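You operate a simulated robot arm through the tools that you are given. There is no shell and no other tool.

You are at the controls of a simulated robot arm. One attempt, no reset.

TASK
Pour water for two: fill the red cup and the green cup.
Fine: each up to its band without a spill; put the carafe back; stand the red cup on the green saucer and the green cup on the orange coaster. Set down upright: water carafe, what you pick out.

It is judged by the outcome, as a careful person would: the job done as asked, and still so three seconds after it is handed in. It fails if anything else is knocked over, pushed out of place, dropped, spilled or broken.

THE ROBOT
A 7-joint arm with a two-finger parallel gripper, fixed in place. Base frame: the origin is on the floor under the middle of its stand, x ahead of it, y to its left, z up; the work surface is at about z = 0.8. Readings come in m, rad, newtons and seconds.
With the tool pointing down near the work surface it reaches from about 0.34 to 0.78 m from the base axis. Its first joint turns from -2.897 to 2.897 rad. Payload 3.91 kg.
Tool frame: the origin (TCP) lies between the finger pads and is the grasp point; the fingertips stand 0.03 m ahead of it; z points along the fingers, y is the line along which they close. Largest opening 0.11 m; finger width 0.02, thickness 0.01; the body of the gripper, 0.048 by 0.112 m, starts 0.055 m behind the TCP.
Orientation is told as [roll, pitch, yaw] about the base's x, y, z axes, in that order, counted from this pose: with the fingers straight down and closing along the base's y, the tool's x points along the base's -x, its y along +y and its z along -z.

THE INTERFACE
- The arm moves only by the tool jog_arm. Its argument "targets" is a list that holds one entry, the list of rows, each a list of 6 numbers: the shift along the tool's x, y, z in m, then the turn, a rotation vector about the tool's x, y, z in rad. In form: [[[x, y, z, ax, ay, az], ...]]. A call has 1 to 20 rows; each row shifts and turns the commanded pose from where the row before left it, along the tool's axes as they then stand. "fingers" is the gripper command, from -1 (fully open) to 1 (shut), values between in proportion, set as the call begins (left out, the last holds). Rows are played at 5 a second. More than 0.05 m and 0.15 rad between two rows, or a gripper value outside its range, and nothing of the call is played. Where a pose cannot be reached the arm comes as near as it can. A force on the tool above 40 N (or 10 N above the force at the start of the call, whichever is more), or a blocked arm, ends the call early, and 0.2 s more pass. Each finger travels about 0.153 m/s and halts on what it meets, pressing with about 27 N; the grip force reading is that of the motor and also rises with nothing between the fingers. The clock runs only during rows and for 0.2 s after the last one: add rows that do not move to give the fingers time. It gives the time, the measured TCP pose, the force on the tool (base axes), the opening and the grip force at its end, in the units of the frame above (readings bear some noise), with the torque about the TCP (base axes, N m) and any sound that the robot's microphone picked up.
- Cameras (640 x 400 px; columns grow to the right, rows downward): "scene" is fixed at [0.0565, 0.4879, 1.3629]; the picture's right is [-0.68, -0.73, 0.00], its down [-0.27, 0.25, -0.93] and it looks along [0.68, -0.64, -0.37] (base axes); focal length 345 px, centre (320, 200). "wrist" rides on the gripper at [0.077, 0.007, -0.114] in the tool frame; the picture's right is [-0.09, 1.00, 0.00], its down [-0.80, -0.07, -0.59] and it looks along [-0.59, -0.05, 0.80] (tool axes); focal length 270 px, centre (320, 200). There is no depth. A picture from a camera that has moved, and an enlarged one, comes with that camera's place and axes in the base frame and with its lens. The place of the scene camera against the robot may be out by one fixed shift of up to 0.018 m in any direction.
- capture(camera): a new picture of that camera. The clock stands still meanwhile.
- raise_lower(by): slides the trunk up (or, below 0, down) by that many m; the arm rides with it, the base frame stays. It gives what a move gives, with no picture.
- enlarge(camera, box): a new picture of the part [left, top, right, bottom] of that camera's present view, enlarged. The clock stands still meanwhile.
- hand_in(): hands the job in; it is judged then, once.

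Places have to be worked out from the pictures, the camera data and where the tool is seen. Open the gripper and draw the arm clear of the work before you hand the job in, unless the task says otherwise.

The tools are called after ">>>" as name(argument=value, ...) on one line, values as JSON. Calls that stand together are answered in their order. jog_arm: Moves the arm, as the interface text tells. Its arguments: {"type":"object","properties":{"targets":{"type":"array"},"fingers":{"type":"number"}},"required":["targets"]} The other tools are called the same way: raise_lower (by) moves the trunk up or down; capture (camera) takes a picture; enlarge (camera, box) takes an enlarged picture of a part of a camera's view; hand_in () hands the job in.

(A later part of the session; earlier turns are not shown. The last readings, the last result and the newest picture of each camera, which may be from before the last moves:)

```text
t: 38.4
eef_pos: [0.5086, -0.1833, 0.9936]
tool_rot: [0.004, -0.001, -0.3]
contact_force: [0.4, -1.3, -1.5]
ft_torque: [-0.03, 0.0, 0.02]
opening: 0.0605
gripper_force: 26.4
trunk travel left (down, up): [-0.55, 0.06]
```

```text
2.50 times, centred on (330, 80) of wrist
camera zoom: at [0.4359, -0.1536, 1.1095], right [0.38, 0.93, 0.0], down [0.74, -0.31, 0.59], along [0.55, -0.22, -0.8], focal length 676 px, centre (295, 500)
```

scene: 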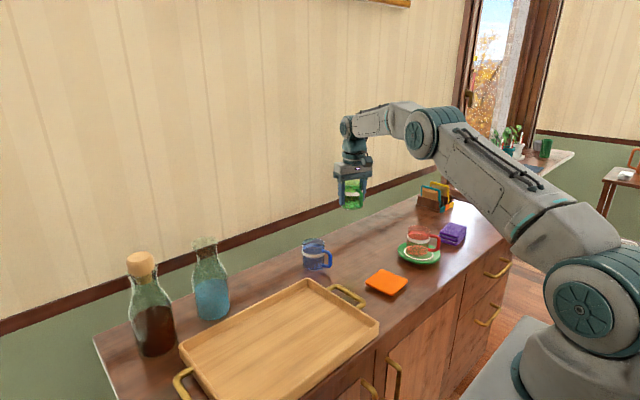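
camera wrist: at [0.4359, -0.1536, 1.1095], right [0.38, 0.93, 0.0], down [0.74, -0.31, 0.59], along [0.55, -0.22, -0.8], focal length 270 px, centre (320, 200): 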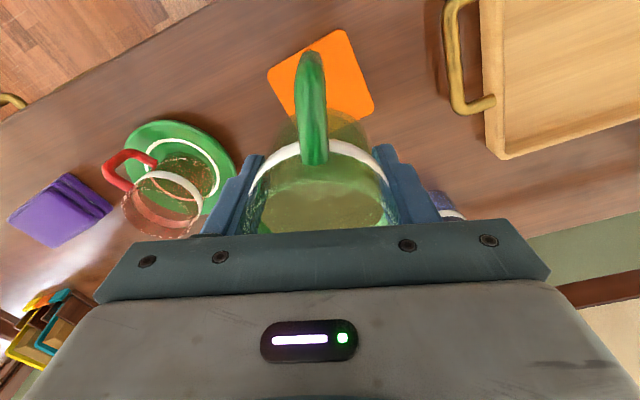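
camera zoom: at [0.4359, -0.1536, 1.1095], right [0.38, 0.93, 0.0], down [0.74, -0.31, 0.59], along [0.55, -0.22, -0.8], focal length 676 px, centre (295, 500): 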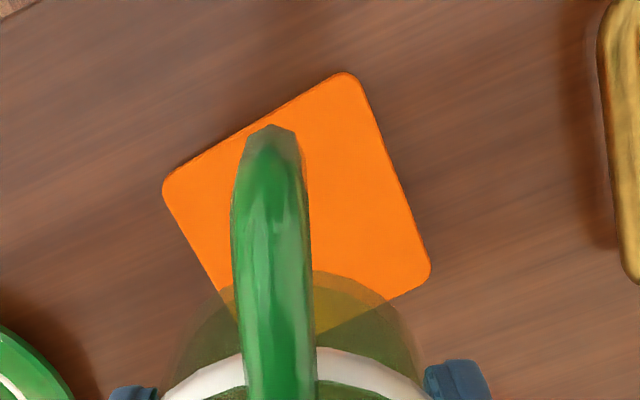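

The coaster centre is within 3 mm of beneath the tool. Lowering close to it.

>>> jog_arm(targets=[[[-0.0025, 0.0014, 0, 0, 0, 0], [0, 0, 0.03, 0, 0, 0], [0, 0, 0.03, 0, 0, 0], [0, 0, 0.03, 0, 0, 0], [0, 0, 0.02, 0, 0, 0], [0, 0, 0.016, 0, 0, 0], [0, 0, 0, 0, 0, 0]]], fingers=1)

>>> capture(camera="wrist")

>>> enlarge(camera="scene", box=[310, 200, 470, 320])

```text
t: 40.0
eef_pos: [0.5111, -0.1823, 0.8687]
tool_rot: [0.004, 0.001, -0.301]
contact_force: [0.3, -0.1, -2.3]
ft_torque: [0.01, 0.01, 0.01]
opening: 0.0607
gripper_force: 27.0
trunk travel left (down, up): [-0.55, 0.06]
```

```text
taken
camera wrist: at [0.439, -0.1525, 0.9839], right [0.38, 0.93, 0.0], down [0.74, -0.31, 0.59], along [0.55, -0.22, -0.8], focal length 270 px, centre (320, 200)
```

wrist: 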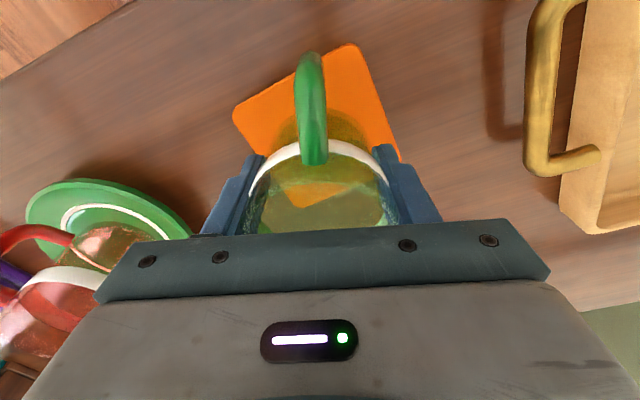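

```text
3.33 times, centred on (390, 260) of scene
camera zoom: at [0.0565, 0.4879, 1.3629], right [-0.68, -0.73, 0.0], down [-0.27, 0.25, -0.93], along [0.68, -0.64, -0.37], focal length 1150 px, centre (87, 0)
```

zoom: 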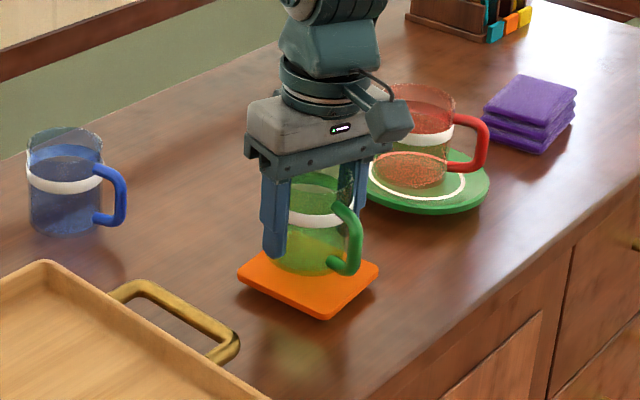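

The cup hovers centred over the coaster. Lowering gently to contact.

>>> jog_arm(targets=[[[0, 0, 0.004, 0, 0, 0], [0, 0, 0.003, 0, 0, 0], [0, 0, 0.002, 0, 0, 0], [0, 0, 0, 0, 0, 0]]], fingers=1)

```text
t: 41.0
eef_pos: [0.5101, -0.1821, 0.8595]
tool_rot: [0.004, -0.002, -0.3]
contact_force: [0.6, -0.1, 5.5]
ft_torque: [-0.13, -0.01, -0.02]
opening: 0.0605
gripper_force: 27.1
trunk travel left (down, up): [-0.55, 0.06]
```

Light contact (5.5 N). Opening the fingers partway and rising.

>>> jog_arm(targets=[[[0, 0, 0, 0, 0, 0], [0, 0, 0, 0, 0, 0], [0, 0, 0, 0, 0, 0]]], fingers=-0.5)

>>> jog_arm(targets=[[[0, 0, -0.015, 0, 0, 0], [0, 0, -0.03, 0, 0, 0], [0, 0, -0.04, 0, 0, 0], [0, 0, -0.045, 0, 0, 0], [0, 0, -0.05, 0, 0, 0], [0, 0, -0.05, 0, 0, 0], [0, 0, 0, 0, 0, 0]]], fingers=-0.5)

>>> capture(camera="scene")

>>> capture(camera="wrist")

```text
t: 41.8
eef_pos: [0.5107, -0.1824, 0.8587]
tool_rot: [0.003, 0.001, -0.3]
contact_force: [0.6, 0.5, 0.4]
ft_torque: [0.0, 0.01, 0.01]
opening: 0.0827
gripper_force: 0.0
trunk travel left (down, up): [-0.55, 0.06]
```

```text
t: 43.4
eef_pos: [0.51, -0.1822, 1.0886]
tool_rot: [0.004, 0.002, -0.3]
contact_force: [0.3, 0.2, -0.6]
ft_torque: [0.0, -0.01, 0.01]
opening: 0.0825
gripper_force: 0.0
trunk travel left (down, up): [-0.55, 0.06]
```

```text
taken
```

scene: 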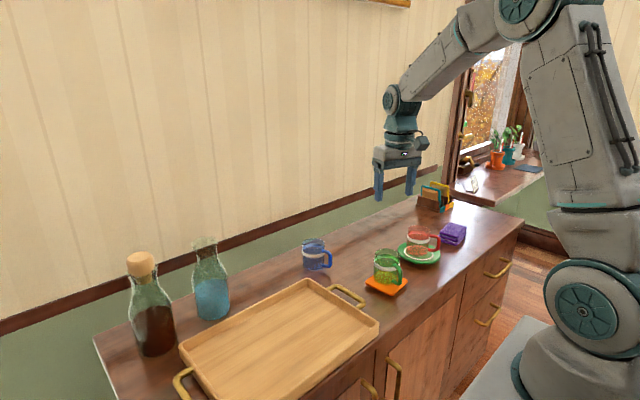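

```text
taken
camera wrist: at [0.4382, -0.1535, 1.2044], right [0.38, 0.93, 0.0], down [0.74, -0.31, 0.59], along [0.55, -0.22, -0.8], focal length 270 px, centre (320, 200)
```

wrist: 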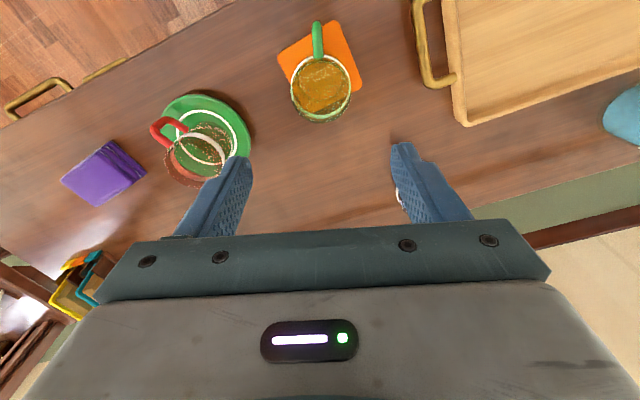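

Both cups are placed well. Now the carafe: I'll square the yaw, move at height to in front of it, and pitch the tool to 40° below horizontal pointing forward (fingers open).

>>> jog_arm(targets=[[[0, 0, 0, 0, 0, -0.15], [0, 0, 0, 0, 0, -0.15], [-0.0056, 0.0449, -0.001, 0, 0, 0], [-0.0056, 0.0449, -0.001, 0, 0, 0], [-0.0056, 0.0449, -0.001, 0, 0, 0], [-0.0056, 0.0449, -0.001, 0, 0, 0], [-0.0056, 0.0449, -0.001, 0, 0, 0], [-0.0056, 0.0449, -0.001, 0, 0, 0], [-0.0056, 0.0449, -0.001, 0, 0, 0], [-0.0056, 0.0449, -0.001, 0, 0, 0], [-0.0056, 0.0449, -0.001, 0, 0, 0], [0, 0, 0, 0, -0.1455, 0], [0, 0, 0, 0, -0.1455, 0], [0, 0, 0, 0, -0.1455, 0], [0, 0, 0, 0, -0.1455, 0], [0, 0, 0, 0, -0.1455, 0], [0, 0, 0, 0, -0.1455, 0], [0, 0, 0, 0, 0, 0], [0, 0, 0, 0, 0, 0]]], fingers=-1)

>>> capture(camera="wrist")

>>> capture(camera="scene")

```text
t: 47.4
eef_pos: [0.5603, 0.2222, 1.0989]
tool_rot: [0.003, -0.874, 0.0]
contact_force: [0.1, 0.4, -1.0]
ft_torque: [0.03, -0.03, 0.01]
opening: 0.1099
gripper_force: 0.0
trunk travel left (down, up): [-0.55, 0.06]
```

```text
taken
camera wrist: at [0.4225, 0.2293, 1.1148], right [0.06, 1.0, 0.07], down [0.06, -0.07, 1.0], along [1.0, -0.05, -0.06], focal length 270 px, centre (320, 200)
```

wrist: 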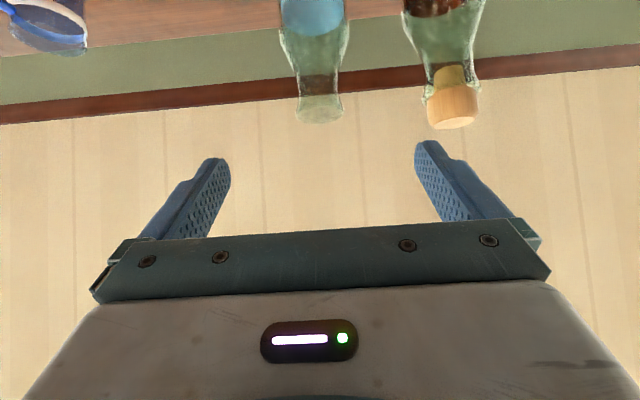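

```text
taken
```

scene: 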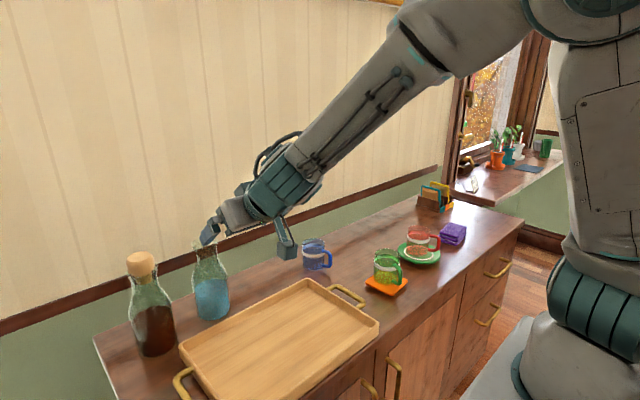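

The wrist camera now looks horizontally; the carafe axis computes to y≈0.220, x≈0.722–0.727. Descending to grasp height (z≈0.89) while still about 12 cm short of it.

>>> jog_arm(targets=[[[0.02692, -0.002, 0.03296, 0, 0, 0], [0.02692, 0, 0.03296, 0, 0, 0], [0.02692, 0, 0.03296, 0, 0, 0], [0.02692, 0, 0.03296, 0, 0, 0], [0.02692, 0, 0.03296, 0, 0, 0], [0, 0, 0, 0, 0, 0], [0, 0, 0, 0, 0, 0]]], fingers=-1)

>>> capture(camera="wrist")

>>> capture(camera="scene")

```text
t: 49.0
eef_pos: [0.5991, 0.2187, 0.8911]
tool_rot: [0.006, -0.874, -0.006]
contact_force: [0.3, -0.3, -0.4]
ft_torque: [-0.03, 0.01, 0.01]
opening: 0.1098
gripper_force: 0.0
trunk travel left (down, up): [-0.55, 0.06]
```

```text
taken
camera wrist: at [0.4629, 0.2267, 0.9058], right [0.06, 1.0, 0.07], down [0.06, -0.07, 1.0], along [1.0, -0.05, -0.06], focal length 270 px, centre (320, 200)
```

wrist: 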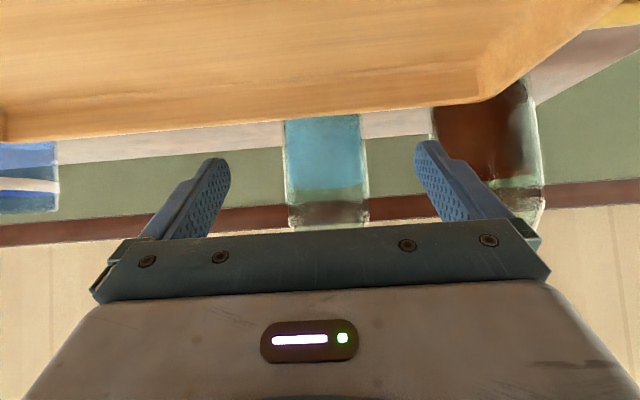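

```text
taken
```

scene: 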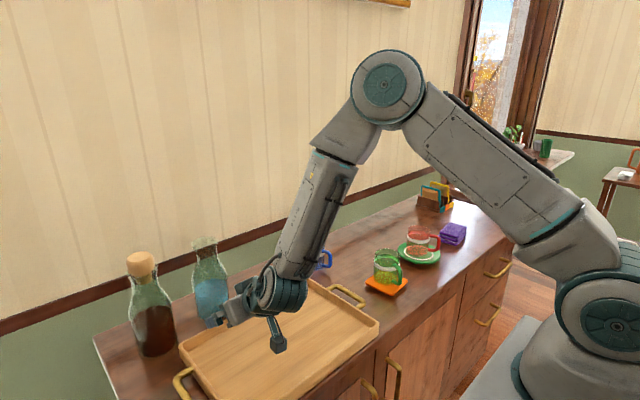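

The carafe is centred to within 2 mm (y≈0.2205). Advancing straight along +x so the open fingers straddle its body, stopping with the palm short of the shoulder.

>>> jog_arm(targets=[[[-0.0145, 0.0017, 0.01733, 0, 0, 0], [-0.0145, 0, 0.01733, 0, 0, 0], [-0.0145, 0, 0.01733, 0, 0, 0], [-0.0145, 0, 0.01733, 0, 0, 0], [-0.0141, 0, 0.0169, 0, 0, 0], [0, 0, 0, 0, 0, 0]]], fingers=-1)

>>> capture(camera="wrist")

>>> enlarge(camera="scene", box=[120, 210, 340, 370])

```text
t: 50.4
eef_pos: [0.7129, 0.2229, 0.8918]
tool_rot: [0.005, -0.873, -0.004]
contact_force: [-0.5, -0.4, 0.1]
ft_torque: [0.01, 0.0, -0.02]
opening: 0.1097
gripper_force: 0.1
trunk travel left (down, up): [-0.55, 0.06]
```

```text
taken
camera wrist: at [0.5759, 0.2299, 0.9061], right [0.06, 1.0, 0.07], down [0.06, -0.07, 1.0], along [1.0, -0.05, -0.06], focal length 270 px, centre (320, 200)
```

wrist: 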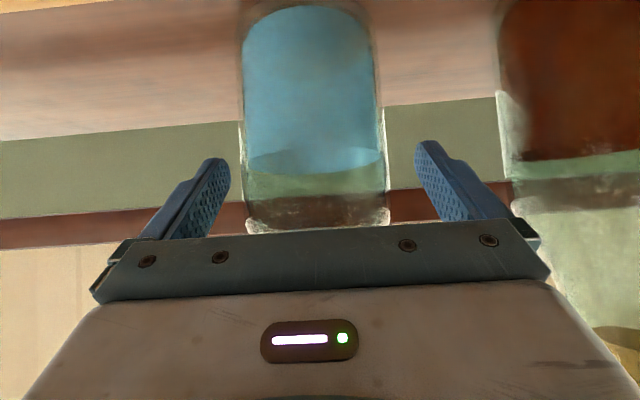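

```text
2.50 times, centred on (230, 290) of scene
camera zoom: at [0.0565, 0.4879, 1.3629], right [-0.68, -0.73, 0.0], down [-0.27, 0.25, -0.93], along [0.68, -0.64, -0.37], focal length 862 px, centre (545, -25)
```

zoom: 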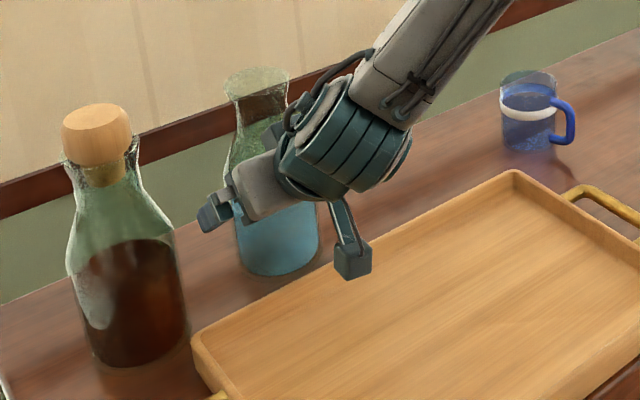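

Carafe axis is at y≈0.2205, 2.4 mm off; I centre on it and then close the fingers on the body.

>>> jog_arm(targets=[[[0, -0.0024, 0, 0, 0, 0], [0, 0, 0, 0, 0, 0]]], fingers=-1)

>>> jog_arm(targets=[[[0, 0, 0, 0, 0, 0], [0, 0, 0, 0, 0, 0], [0, 0, 0, 0, 0, 0], [0, 0, 0, 0, 0, 0]]], fingers=1)

>>> capture(camera="wrist")

```text
t: 51.0
eef_pos: [0.714, 0.2192, 0.8898]
tool_rot: [0.005, -0.874, -0.002]
contact_force: [0.0, 0.0, 0.2]
ft_torque: [-0.01, 0.02, 0.06]
opening: 0.1101
gripper_force: 0.0
trunk travel left (down, up): [-0.55, 0.06]
```

```text
t: 52.0
eef_pos: [0.7137, 0.2204, 0.8905]
tool_rot: [0.004, -0.874, -0.004]
contact_force: [-0.2, -0.3, 0.6]
ft_torque: [-0.34, 0.02, -0.03]
opening: 0.0813
gripper_force: 26.6
trunk travel left (down, up): [-0.55, 0.06]
```

```text
taken
camera wrist: at [0.5757, 0.2268, 0.906], right [0.06, 1.0, 0.07], down [0.06, -0.07, 1.0], along [1.0, -0.05, -0.06], focal length 270 px, centre (320, 200)
```

wrist: 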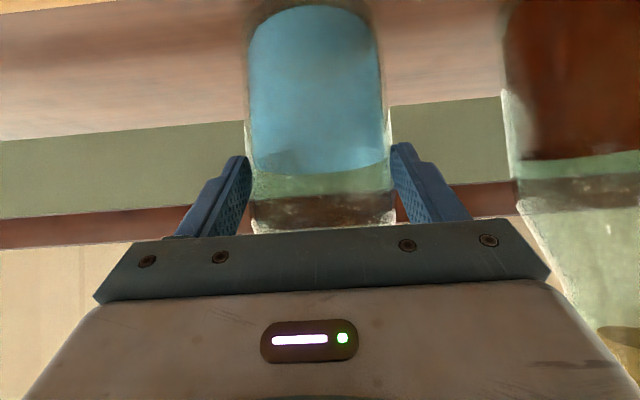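

Gripped at 81 mm. I note the home pose: TCP (0.7137, 0.2204, 0.8905). Lifting straight up a little to check the hold and weight.

>>> jog_arm(targets=[[[-0.00767, 0, -0.00642, 0, 0, 0], [-0.00767, 0, -0.00642, 0, 0, 0], [-0.00767, 0, -0.00642, 0, 0, 0], [0, 0, 0, 0, 0, 0], [0, 0, 0, 0, 0, 0]]], fingers=1)

>>> capture(camera="wrist")

>>> enlarge(camera="scene", box=[120, 210, 340, 370])

```text
t: 53.2
eef_pos: [0.7143, 0.2196, 0.92]
tool_rot: [0.002, -0.872, -0.004]
contact_force: [0.2, -0.9, -9.0]
ft_torque: [0.26, 0.15, 0.07]
opening: 0.0814
gripper_force: 26.8
trunk travel left (down, up): [-0.55, 0.06]
```

```text
taken
camera wrist: at [0.5761, 0.2269, 0.9353], right [0.06, 1.0, 0.07], down [0.06, -0.07, 1.0], along [1.0, -0.05, -0.06], focal length 270 px, centre (320, 200)
```

wrist: 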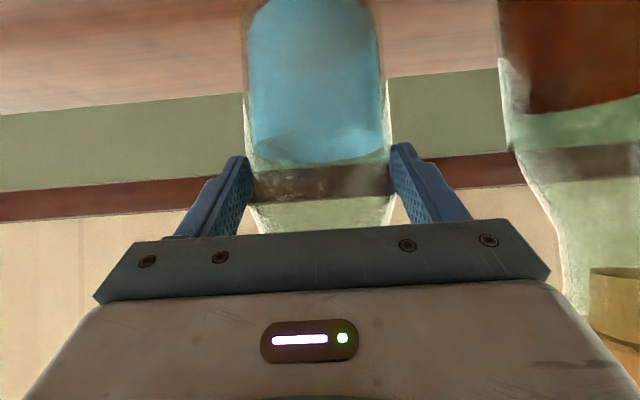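

```text
2.50 times, centred on (230, 290) of scene
camera zoom: at [0.0565, 0.4879, 1.3629], right [-0.68, -0.73, 0.0], down [-0.27, 0.25, -0.93], along [0.68, -0.64, -0.37], focal length 862 px, centre (545, -25)
```

zoom: 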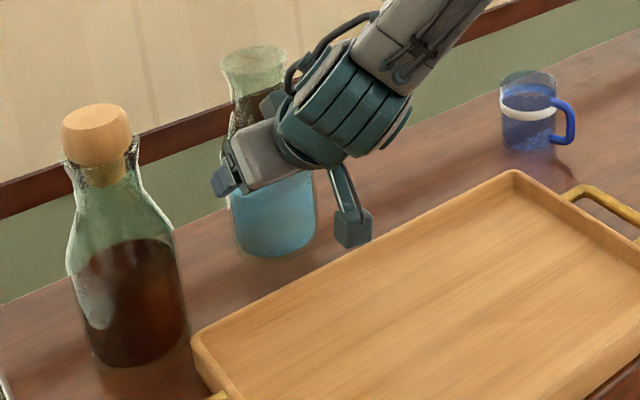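

The carafe weighs about 9 N and is off the table, but it seems to have risen a little less than the tool. I'll hold still for a second and check whether it's slipping.

>>> jog_arm(targets=[[[0, 0, 0, 0, 0, 0], [0, 0, 0, 0, 0, 0], [0, 0, 0, 0, 0, 0], [0, 0, 0, 0, 0, 0], [0, 0, 0, 0, 0, 0]]], fingers=1)

>>> capture(camera="wrist")

>>> enlarge(camera="scene", box=[120, 210, 340, 370])

```text
t: 54.4
eef_pos: [0.7153, 0.2199, 0.9189]
tool_rot: [0.005, -0.873, -0.004]
contact_force: [0.8, -0.4, -7.6]
ft_torque: [0.15, 0.1, 0.07]
opening: 0.0813
gripper_force: 27.0
trunk travel left (down, up): [-0.55, 0.06]
```

```text
taken
camera wrist: at [0.5761, 0.2269, 0.9353], right [0.06, 1.0, 0.07], down [0.06, -0.07, 1.0], along [1.0, -0.05, -0.06], focal length 270 px, centre (320, 200)
```

wrist: 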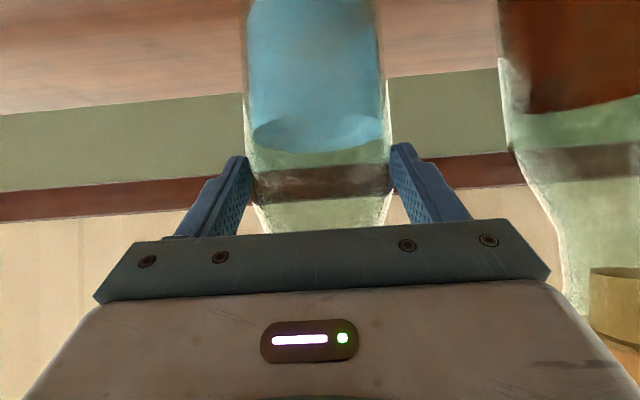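

```text
2.50 times, centred on (230, 290) of scene
camera zoom: at [0.0565, 0.4879, 1.3629], right [-0.68, -0.73, 0.0], down [-0.27, 0.25, -0.93], along [0.68, -0.64, -0.37], focal length 862 px, centre (545, -25)
```

zoom: 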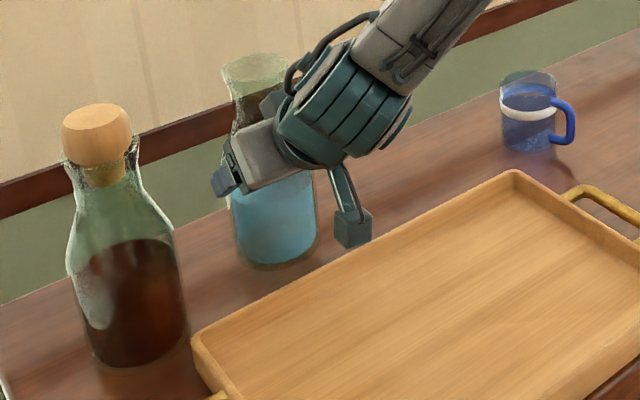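

The carafe is slowly slipping down in the fingers (body glass is slippery). I'll set it straight back down now and regrip at the neck under the flared lip, where shape holds it.

>>> jog_arm(targets=[[[0.0077, 0, 0.0064, 0, 0, 0], [0.0046, 0, 0.0039, 0, 0, 0], [0.0031, 0, 0.0026, 0, 0, 0], [0, 0, 0, 0, 0, 0]]], fingers=1)

>>> enlarge(camera="scene", box=[120, 210, 340, 370])

>>> capture(camera="wrist")

```text
t: 55.4
eef_pos: [0.7129, 0.2199, 0.9025]
tool_rot: [0.004, -0.882, -0.003]
contact_force: [5.5, 3.6, 20.0]
ft_torque: [-0.59, -0.48, 0.09]
opening: 0.0818
gripper_force: 27.0
trunk travel left (down, up): [-0.55, 0.06]
```

```text
2.50 times, centred on (230, 290) of scene
camera zoom: at [0.0565, 0.4879, 1.3629], right [-0.68, -0.73, 0.0], down [-0.27, 0.25, -0.93], along [0.68, -0.64, -0.37], focal length 862 px, centre (545, -25)
```

zoom: 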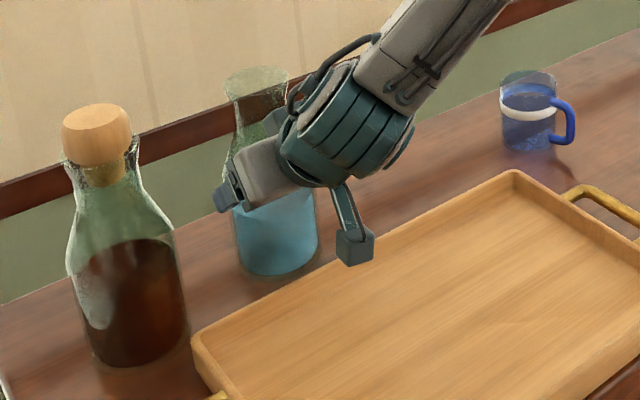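

```text
taken
camera wrist: at [0.5759, 0.227, 0.918], right [0.06, 1.0, 0.07], down [0.05, -0.07, 1.0], along [1.0, -0.05, -0.06], focal length 270 px, centre (320, 200)
```

wrist: 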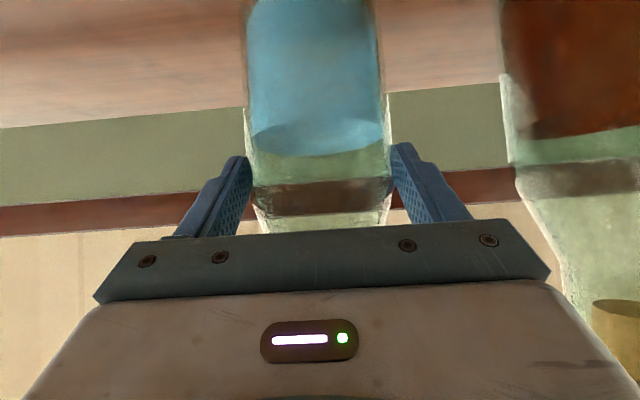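

The carafe is back standing in its place. Friction on the smooth body creeps under load, so I'll carry it by the neck (lip rests on the fingers) when upright. First ease the pressure, open, and back straight out.

>>> jog_arm(targets=[[[-0.0018, 0, -0.0016, 0, 0, 0], [0, 0, 0, 0, 0, 0]]], fingers=1)

>>> jog_arm(targets=[[[0, 0, 0, 0, 0, 0], [0, 0, 0, 0, 0, 0], [0, 0, 0, 0, 0, 0]]], fingers=-1)

>>> capture(camera="wrist")

```text
t: 56.0
eef_pos: [0.7131, 0.2196, 0.9029]
tool_rot: [0.002, -0.875, -0.005]
contact_force: [6.7, 3.5, 11.9]
ft_torque: [-0.44, -0.86, 0.31]
opening: 0.0812
gripper_force: 27.2
trunk travel left (down, up): [-0.55, 0.06]
```

```text
t: 56.8
eef_pos: [0.7139, 0.2188, 0.902]
tool_rot: [0.003, -0.874, -0.004]
contact_force: [0.2, -0.4, -0.7]
ft_torque: [0.03, 0.01, 0.01]
opening: 0.1099
gripper_force: 0.1
trunk travel left (down, up): [-0.55, 0.06]
```

```text
taken
camera wrist: at [0.5752, 0.2264, 0.9176], right [0.06, 1.0, 0.07], down [0.06, -0.07, 1.0], along [1.0, -0.05, -0.06], focal length 270 px, centre (320, 200)
```

wrist: 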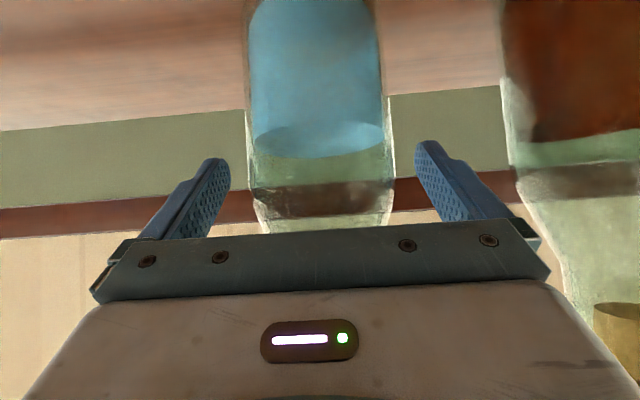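

Released; the carafe stands at the same spot (y≈0.220). Backing out, rising to neck height and flattening the tool to 20° below horizontal.

>>> jog_arm(targets=[[[0.01925, 0, -0.023, 0, 0, 0], [0.01925, 0, -0.023, 0, 0, 0], [0.01925, 0, -0.023, 0, 0, 0], [0.01925, 0, -0.023, 0, 0, 0], [-0.0245, 0, -0.0205, 0, 0, 0], [-0.0245, 0, -0.0205, 0, 0, 0], [0, 0, 0, 0, -0.116, 0], [0, 0, 0, 0, -0.116, 0], [0, 0, 0, 0, -0.116, 0], [0, 0, 0, 0, 0, 0], [0, 0, 0, 0, 0, 0]]], fingers=-1)

>>> capture(camera="wrist")

>>> enlarge(camera="scene", box=[100, 200, 320, 360])

```text
t: 59.2
eef_pos: [0.5941, 0.2184, 0.9659]
tool_rot: [0.009, -1.223, -0.008]
contact_force: [-0.3, 0.0, 0.0]
ft_torque: [0.01, -0.01, 0.02]
opening: 0.1102
gripper_force: 0.0
trunk travel left (down, up): [-0.55, 0.06]
```

```text
taken
camera wrist: at [0.4593, 0.2264, 0.9341], right [0.03, 1.0, 0.09], down [-0.29, -0.07, 0.96], along [0.96, -0.05, 0.28], focal length 270 px, centre (320, 200)
```

wrist: 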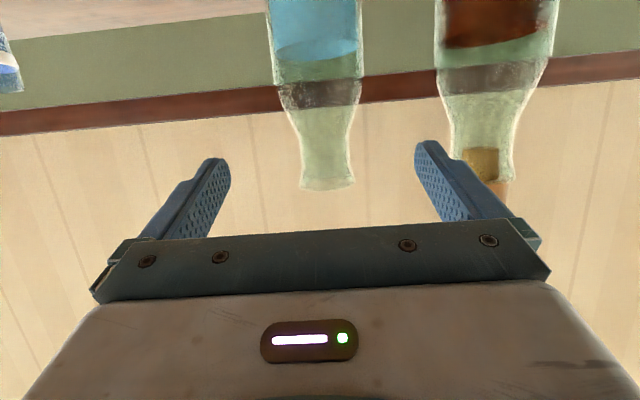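

```text
2.50 times, centred on (210, 280) of scene
camera zoom: at [0.0565, 0.4879, 1.3629], right [-0.68, -0.73, 0.0], down [-0.27, 0.25, -0.93], along [0.68, -0.64, -0.37], focal length 862 px, centre (595, 0)
```

zoom: 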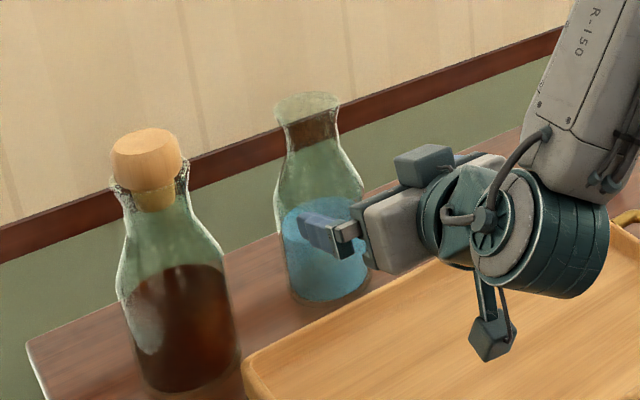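

The wrist camera now gives a clean profile of the carafe; enlarging it to measure the neck and lip heights.

>>> enlarge(camera="wrist", box=[210, 0, 430, 200])

```text
2.00 times, centred on (320, 100) of wrist
camera zoom: at [0.4593, 0.2264, 0.9341], right [0.03, 1.0, 0.09], down [-0.29, -0.07, 0.96], along [0.96, -0.05, 0.28], focal length 541 px, centre (320, 400)
```

zoom: 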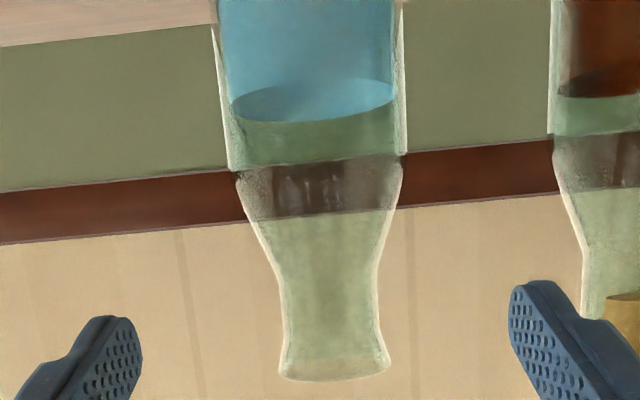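

Neck is about 48 mm wide between z≈0.953 and 0.982, with the lip flaring to 57 mm at z≈1.002. Approaching along +x so the fingers straddle the neck at z≈0.968.

>>> jog_arm(targets=[[[-0.0091, 0.0015, 0.0239, 0, 0, 0], [-0.0091, 0, 0.0239, 0, 0, 0], [-0.0091, 0, 0.0239, 0, 0, 0], [-0.0091, 0, 0.0239, 0, 0, 0], [-0.0091, 0, 0.0239, 0, 0, 0], [0, 0, 0, 0, 0, 0], [0, 0, 0, 0, 0, 0]]], fingers=-1)

>>> capture(camera="wrist")

>>> enlarge(camera="scene", box=[100, 200, 320, 360])

```text
t: 60.8
eef_pos: [0.7215, 0.2205, 0.9691]
tool_rot: [0.008, -1.221, -0.008]
contact_force: [-0.1, 0.2, 0.4]
ft_torque: [0.0, 0.02, -0.04]
opening: 0.1099
gripper_force: 0.2
trunk travel left (down, up): [-0.55, 0.06]
```

```text
taken
camera wrist: at [0.5867, 0.2277, 0.9363], right [0.03, 1.0, 0.09], down [-0.29, -0.07, 0.96], along [0.96, -0.05, 0.28], focal length 270 px, centre (320, 200)
```

wrist: 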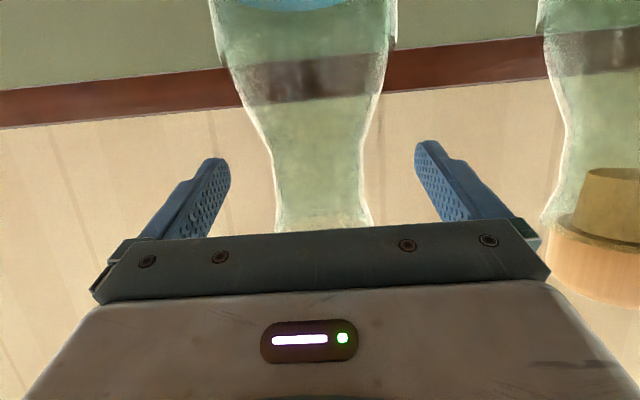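

```text
2.50 times, centred on (210, 280) of scene
camera zoom: at [0.0565, 0.4879, 1.3629], right [-0.68, -0.73, 0.0], down [-0.27, 0.25, -0.93], along [0.68, -0.64, -0.37], focal length 862 px, centre (595, 0)
```

zoom: 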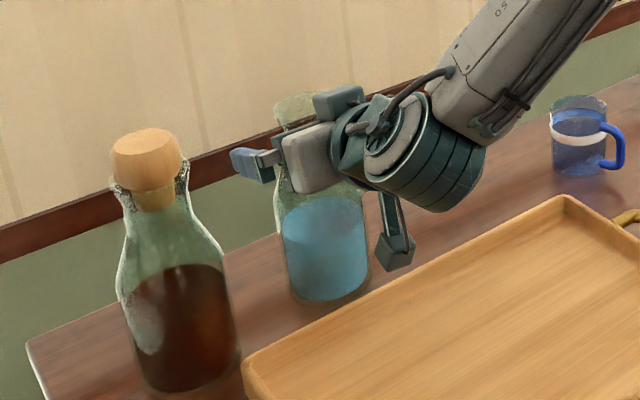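

The neck is centred (column ~321) between the fingers. Closing on it.

>>> jog_arm(targets=[[[0, 0, 0, 0, 0, 0], [0, 0, 0, 0, 0, 0], [0, 0, 0, 0, 0, 0], [0, 0, 0, 0, 0, 0], [0, 0, 0, 0, 0, 0]]], fingers=1)

>>> capture(camera="wrist")

```text
t: 62.0
eef_pos: [0.7204, 0.2201, 0.9688]
tool_rot: [0.006, -1.222, -0.008]
contact_force: [0.5, -1.3, 0.4]
ft_torque: [0.04, -0.16, 0.01]
opening: 0.0509
gripper_force: 26.9
trunk travel left (down, up): [-0.55, 0.06]
```

```text
taken
camera wrist: at [0.5867, 0.2274, 0.9362], right [0.03, 1.0, 0.09], down [-0.29, -0.07, 0.96], along [0.96, -0.05, 0.28], focal length 270 px, centre (320, 200)
```

wrist: 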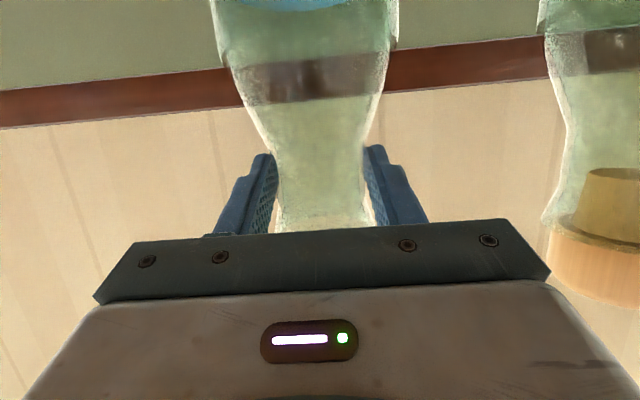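

Neck gripped at 51 mm; home for this grip is TCP (0.7204, 0.2201, 0.9688). Lifting 2 cm and holding for a second to test for slip.

>>> jog_arm(targets=[[[-0.0094, 0, -0.0034, 0, 0, 0], [-0.0094, 0, -0.0034, 0, 0, 0], [0, 0, 0, 0, 0, 0]]], fingers=1)

>>> enlarge(camera="scene", box=[100, 200, 320, 360])

>>> jog_arm(targets=[[[0, 0, 0, 0, 0, 0], [0, 0, 0, 0, 0, 0], [0, 0, 0, 0, 0, 0], [0, 0, 0, 0, 0, 0], [0, 0, 0, 0, 0, 0]]], fingers=1)

>>> enlarge(camera="scene", box=[100, 200, 320, 360])

>>> capture(camera="wrist")

```text
t: 62.8
eef_pos: [0.7224, 0.2205, 0.9884]
tool_rot: [0.007, -1.221, -0.007]
contact_force: [1.2, 0.8, -8.7]
ft_torque: [-0.02, 0.07, 0.03]
opening: 0.0508
gripper_force: 26.8
trunk travel left (down, up): [-0.55, 0.06]
```

```text
2.50 times, centred on (210, 280) of scene
camera zoom: at [0.0565, 0.4879, 1.3629], right [-0.68, -0.73, 0.0], down [-0.27, 0.25, -0.93], along [0.68, -0.64, -0.37], focal length 862 px, centre (595, 0)
```

zoom: 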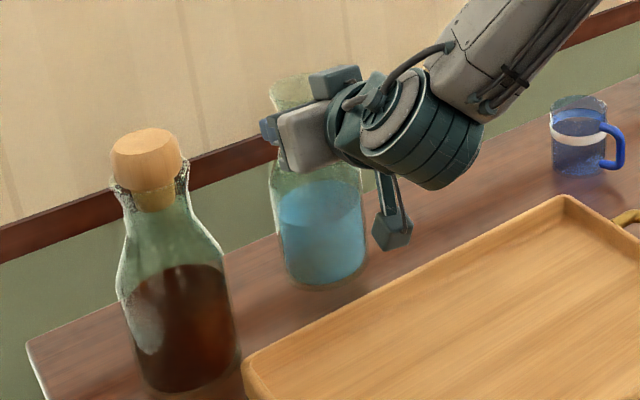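

```text
t: 64.0
eef_pos: [0.7223, 0.2204, 0.9892]
tool_rot: [0.008, -1.222, -0.007]
contact_force: [1.3, 0.4, -7.2]
ft_torque: [0.0, 0.1, 0.01]
opening: 0.0509
gripper_force: 27.2
trunk travel left (down, up): [-0.55, 0.06]
```

```text
2.50 times, centred on (210, 280) of scene
camera zoom: at [0.0565, 0.4879, 1.3629], right [-0.68, -0.73, 0.0], down [-0.27, 0.25, -0.93], along [0.68, -0.64, -0.37], focal length 862 px, centre (595, 0)
```

zoom: 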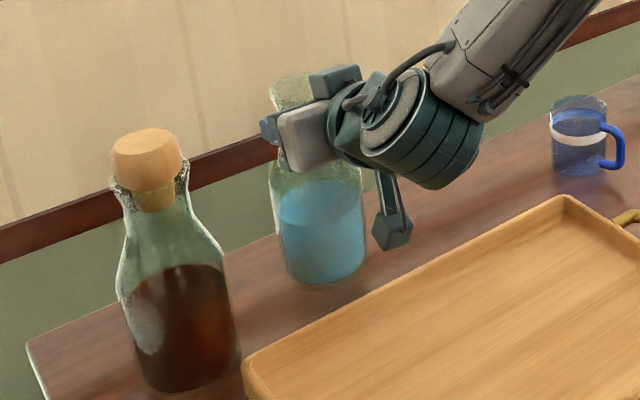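

```text
taken
camera wrist: at [0.5875, 0.228, 0.9558], right [0.03, 1.0, 0.09], down [-0.28, -0.07, 0.96], along [0.96, -0.05, 0.28], focal length 270 px, centre (320, 200)
```

wrist: 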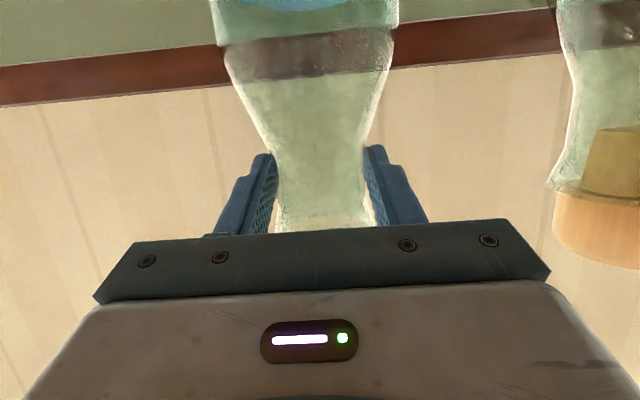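

The neck hold is rock-steady (no slip at all). I'll raise it clear and test a 30° tilt toward +y, watching the torque and whether the carafe turns with the hand.

>>> jog_arm(targets=[[[-0.0313, 0, -0.01136, 0, 0, 0], [-0.0313, 0, -0.01136, 0, 0, 0], [-0.0313, 0, -0.01136, 0, 0, 0], [0, 0, 0, 0, 0, 0], [0, 0, 0, 0.0357, 0, -0.0984], [0, 0, 0, 0.0357, 0, -0.0984], [0, 0, 0, 0.0357, 0, -0.0984], [0, 0, 0, 0.0357, 0, -0.0984], [0, 0, 0, 0.0357, 0, -0.0984], [0, 0, 0, 0, 0, 0], [0, 0, 0, 0, 0, 0]]], fingers=1)

>>> capture(camera="scene")

>>> capture(camera="wrist")

```text
t: 66.4
eef_pos: [0.7225, 0.2197, 1.0893]
tool_rot: [-1.033, -0.954, 0.939]
contact_force: [0.3, 0.0, -8.7]
ft_torque: [0.4, 0.08, 0.01]
opening: 0.0506
gripper_force: 27.0
trunk travel left (down, up): [-0.55, 0.06]
```

```text
taken
```

scene: 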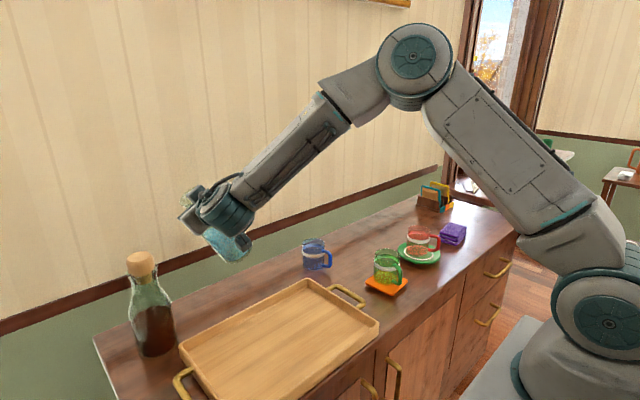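

```text
taken
camera wrist: at [0.5878, 0.2101, 1.0567], right [0.03, 0.9, -0.42], down [-0.28, 0.42, 0.86], along [0.96, 0.09, 0.27], focal length 270 px, centre (320, 200)
```

wrist: 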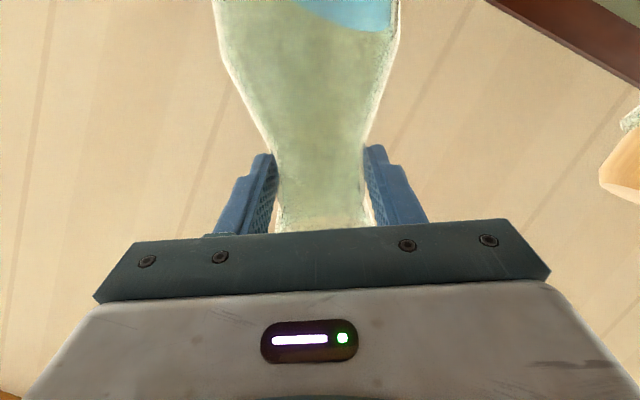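

Torque is 0.40 N·m at 30°, and the grip opening is unchanged. I'll go on in small steps while watching the opening for any prying.

>>> jog_arm(targets=[[[0, 0, 0, 0.02975, 0, -0.0821], [0, 0, 0, 0.02975, 0, -0.0821], [0, 0, 0, 0, 0, 0], [0, 0, 0, 0, 0, 0]]], fingers=1)

>>> capture(camera="wrist")

```text
t: 67.4
eef_pos: [0.7205, 0.2207, 1.0883]
tool_rot: [-1.182, -0.804, 1.055]
contact_force: [0.5, 0.2, -8.5]
ft_torque: [0.48, 0.08, -0.01]
opening: 0.0503
gripper_force: 26.7
trunk travel left (down, up): [-0.55, 0.06]
```

```text
taken
camera wrist: at [0.5879, 0.205, 1.0591], right [0.03, 0.82, -0.58], down [-0.28, 0.56, 0.78], along [0.96, 0.14, 0.25], focal length 270 px, centre (320, 200)
```

wrist: 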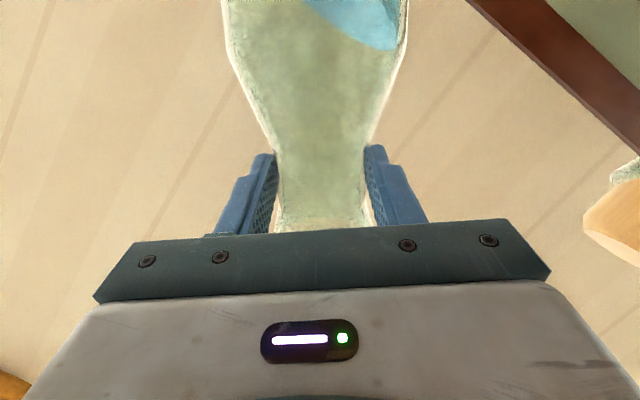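

The carafe droops a few degrees in the neck grip at 40°, so the neck is good for carrying but not for pouring; for pouring I'll use a low body grip near the centre of gravity with quick tilts. Untilting now.

>>> jog_arm(targets=[[[0, 0, 0, -0.03966, 0, 0.1094], [0, 0, 0, -0.03966, 0, 0.1094], [0, 0, 0, -0.03966, 0, 0.1094], [0, 0, 0, -0.03966, 0, 0.1094], [0, 0, 0, -0.03966, 0, 0.1094], [0, 0, 0, -0.03966, 0, 0.1094], [0, 0, 0, 0, 0, 0], [0, 0, 0, 0, 0, 0]]], fingers=1)

>>> capture(camera="wrist")

>>> capture(camera="scene")

```text
t: 69.2
eef_pos: [0.7226, 0.2212, 1.0871]
tool_rot: [0.007, -1.222, -0.007]
contact_force: [0.9, -0.3, -7.9]
ft_torque: [-0.04, 0.11, -0.02]
opening: 0.0505
gripper_force: 26.8
trunk travel left (down, up): [-0.55, 0.06]
```

```text
taken
camera wrist: at [0.5877, 0.2277, 1.0554], right [0.03, 1.0, 0.09], down [-0.28, -0.07, 0.96], along [0.96, -0.05, 0.28], focal length 270 px, centre (320, 200)
```

wrist: 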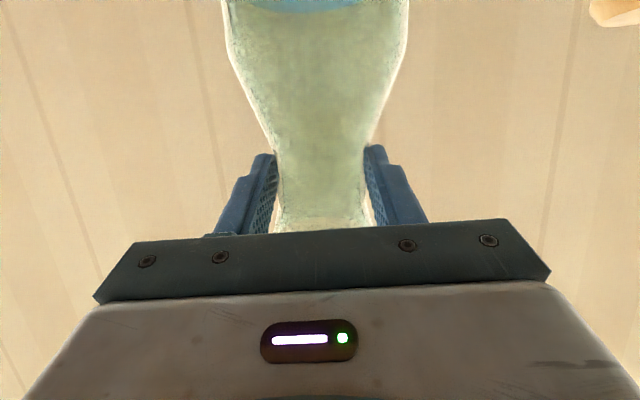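

```text
taken
```

scene: 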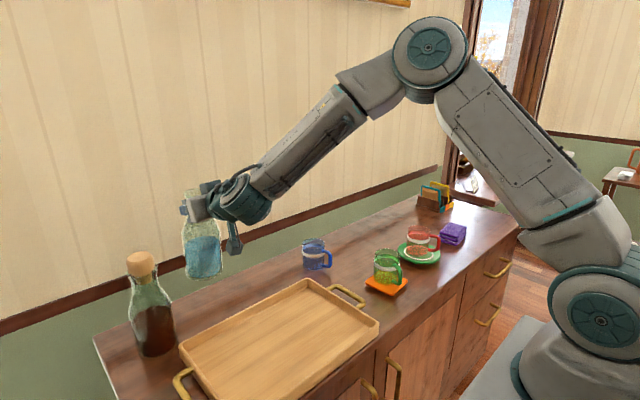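

The carafe leans about 5–6° in the grip after that test; I'll counter-tilt the hand slightly so it's vertical, then carry it at this height to a free staging spot behind the cups at about (0.77, -0.29).

>>> jog_arm(targets=[[[0, 0, 0, 0.0307, 0, -0.0846], [-0.0005, -0.018, 0.0013, 0, 0, 0], [-0.00095, -0.0341, 0.0026, 0, 0, 0], [-0.00095, -0.0341, 0.0026, 0, 0, 0], [-0.00095, -0.0341, 0.0026, 0, 0, 0], [-0.00095, -0.0341, 0.0026, 0, 0, 0], [0, 0, 0, 0, 0, 0]]], fingers=1)

>>> capture(camera="scene")

>>> capture(camera="wrist")

```text
t: 70.8
eef_pos: [0.7345, 0.0676, 1.1009]
tool_rot: [-0.251, -1.212, 0.235]
contact_force: [0.0, 0.5, -7.8]
ft_torque: [0.02, 0.06, -0.02]
opening: 0.0504
gripper_force: 27.0
trunk travel left (down, up): [-0.55, 0.06]
```

```text
taken
```

scene: 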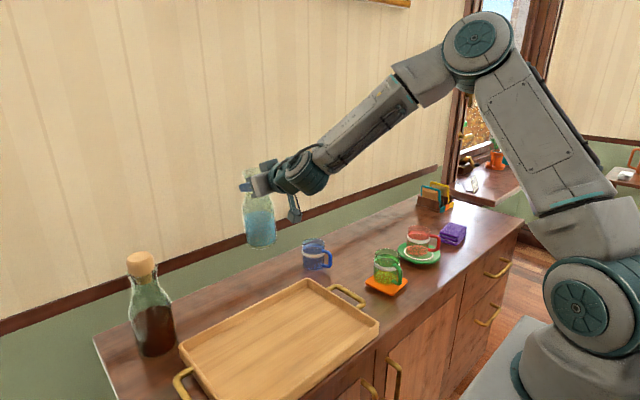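

```text
taken
camera wrist: at [0.5997, 0.072, 1.0679], right [0.03, 1.0, 0.0], down [-0.28, 0.01, 0.96], along [0.96, -0.03, 0.28], focal length 270 px, centre (320, 200)
```

wrist: 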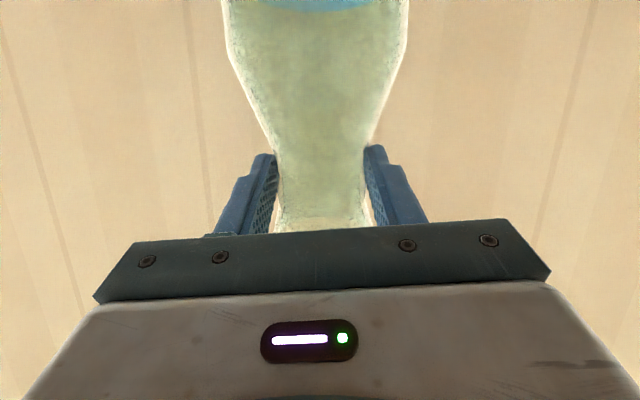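

Nearly vertical (about 2° over-corrected). Fine-correcting and continuing to the staging spot.

>>> jog_arm(targets=[[[0, 0, 0, -0.0119, 0, 0.0329], [0.0007, -0.0298, 0.0029, 0, 0, 0], [0.0007, -0.0298, 0.0029, 0, 0, 0], [0.0007, -0.0298, 0.0029, 0, 0, 0], [0.0007, -0.0298, 0.0029, 0, 0, 0], [0.0007, -0.0298, 0.0029, 0, 0, 0], [0.0007, -0.0298, 0.0029, 0, 0, 0], [0.0007, -0.0298, 0.0029, 0, 0, 0], [0.0007, -0.0298, 0.0029, 0, 0, 0], [0.0007, -0.0298, 0.0029, 0, 0, 0], [0.0007, -0.0298, 0.0029, 0, 0, 0], [0.0007, -0.0298, 0.0029, 0, 0, 0], [0.0007, -0.0298, 0.0029, 0, 0, 0], [0, 0, 0, 0, 0, 0], [0, 0, 0, 0, 0, 0]]], fingers=1)

>>> capture(camera="scene")

>>> capture(camera="wrist")

```text
t: 74.0
eef_pos: [0.7635, -0.2919, 1.1]
tool_rot: [-0.15, -1.218, 0.138]
contact_force: [0.2, 1.0, -8.2]
ft_torque: [0.0, 0.08, 0.0]
opening: 0.0505
gripper_force: 27.1
trunk travel left (down, up): [-0.55, 0.06]
```

```text
taken
```

scene: 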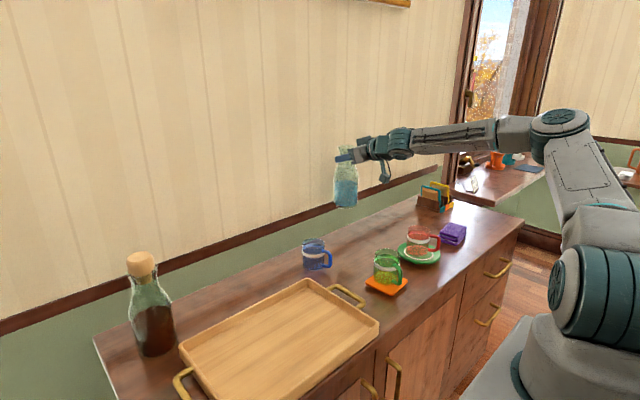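

```text
taken
camera wrist: at [0.629, -0.2869, 1.0673], right [0.03, 1.0, 0.03], down [-0.28, -0.02, 0.96], along [0.96, -0.04, 0.28], focal length 270 px, centre (320, 200)
```

wrist: 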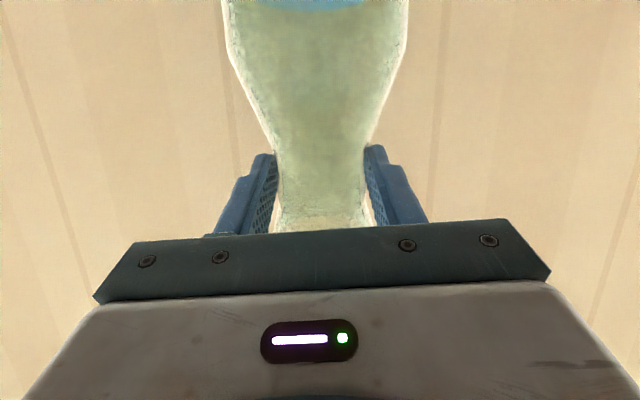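

At the staging spot. Lowering the carafe toward the table.

>>> jog_arm(targets=[[[0.027, 0.0016, 0.0098, 0, 0, 0], [0.027, 0.0016, 0.0098, 0, 0, 0], [0.027, 0.0016, 0.0098, 0, 0, 0], [0.0234, 0.0014, 0.0085, 0, 0, 0], [0, 0, 0, 0, 0, 0]]], fingers=1)

>>> enlarge(camera="scene", box=[270, 130, 470, 290])

```text
t: 75.2
eef_pos: [0.7625, -0.2909, 0.9879]
tool_rot: [-0.151, -1.218, 0.141]
contact_force: [0.4, 0.4, -7.9]
ft_torque: [-0.03, 0.08, 0.02]
opening: 0.0505
gripper_force: 26.9
trunk travel left (down, up): [-0.55, 0.06]
```

```text
2.50 times, centred on (370, 210) of scene
camera zoom: at [0.0565, 0.4879, 1.3629], right [-0.68, -0.73, 0.0], down [-0.27, 0.25, -0.93], along [0.68, -0.64, -0.37], focal length 862 px, centre (195, 175)
```

zoom: 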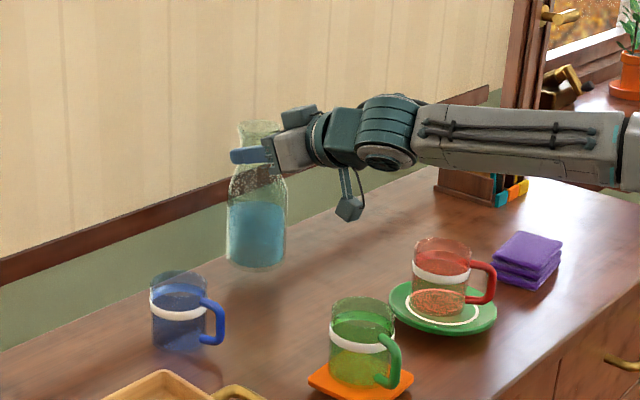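

Vertical and about 2 cm up. Lowering gently to contact.

>>> jog_arm(targets=[[[0.0094, 0.0006, 0.0034, 0, 0, 0], [0.0038, 0.0002, 0.0014, 0, 0, 0], [0.0028, 0.0002, 0.001, 0, 0, 0], [0.0019, 0.0001, 0.0007, 0, 0, 0], [0, 0, 0, 0, 0, 0]]], fingers=1)

```text
t: 76.4
eef_pos: [0.7638, -0.2915, 0.9682]
tool_rot: [-0.152, -1.218, 0.14]
contact_force: [-0.2, -0.1, -8.2]
ft_torque: [-0.02, 0.09, 0.01]
opening: 0.0501
gripper_force: 27.3
trunk travel left (down, up): [-0.55, 0.06]
```

No contact yet; continuing down in 2 mm steps.

>>> jog_arm(targets=[[[0.0019, 0.0001, 0.0007, 0, 0, 0], [0.0019, 0.0001, 0.0007, 0, 0, 0], [0, 0, 0, 0, 0, 0]]], fingers=1)

```text
t: 77.2
eef_pos: [0.7634, -0.2921, 0.9675]
tool_rot: [-0.153, -1.221, 0.144]
contact_force: [2.9, -2.2, 5.4]
ft_torque: [0.18, -0.2, -0.01]
opening: 0.0504
gripper_force: 26.9
trunk travel left (down, up): [-0.55, 0.06]
```

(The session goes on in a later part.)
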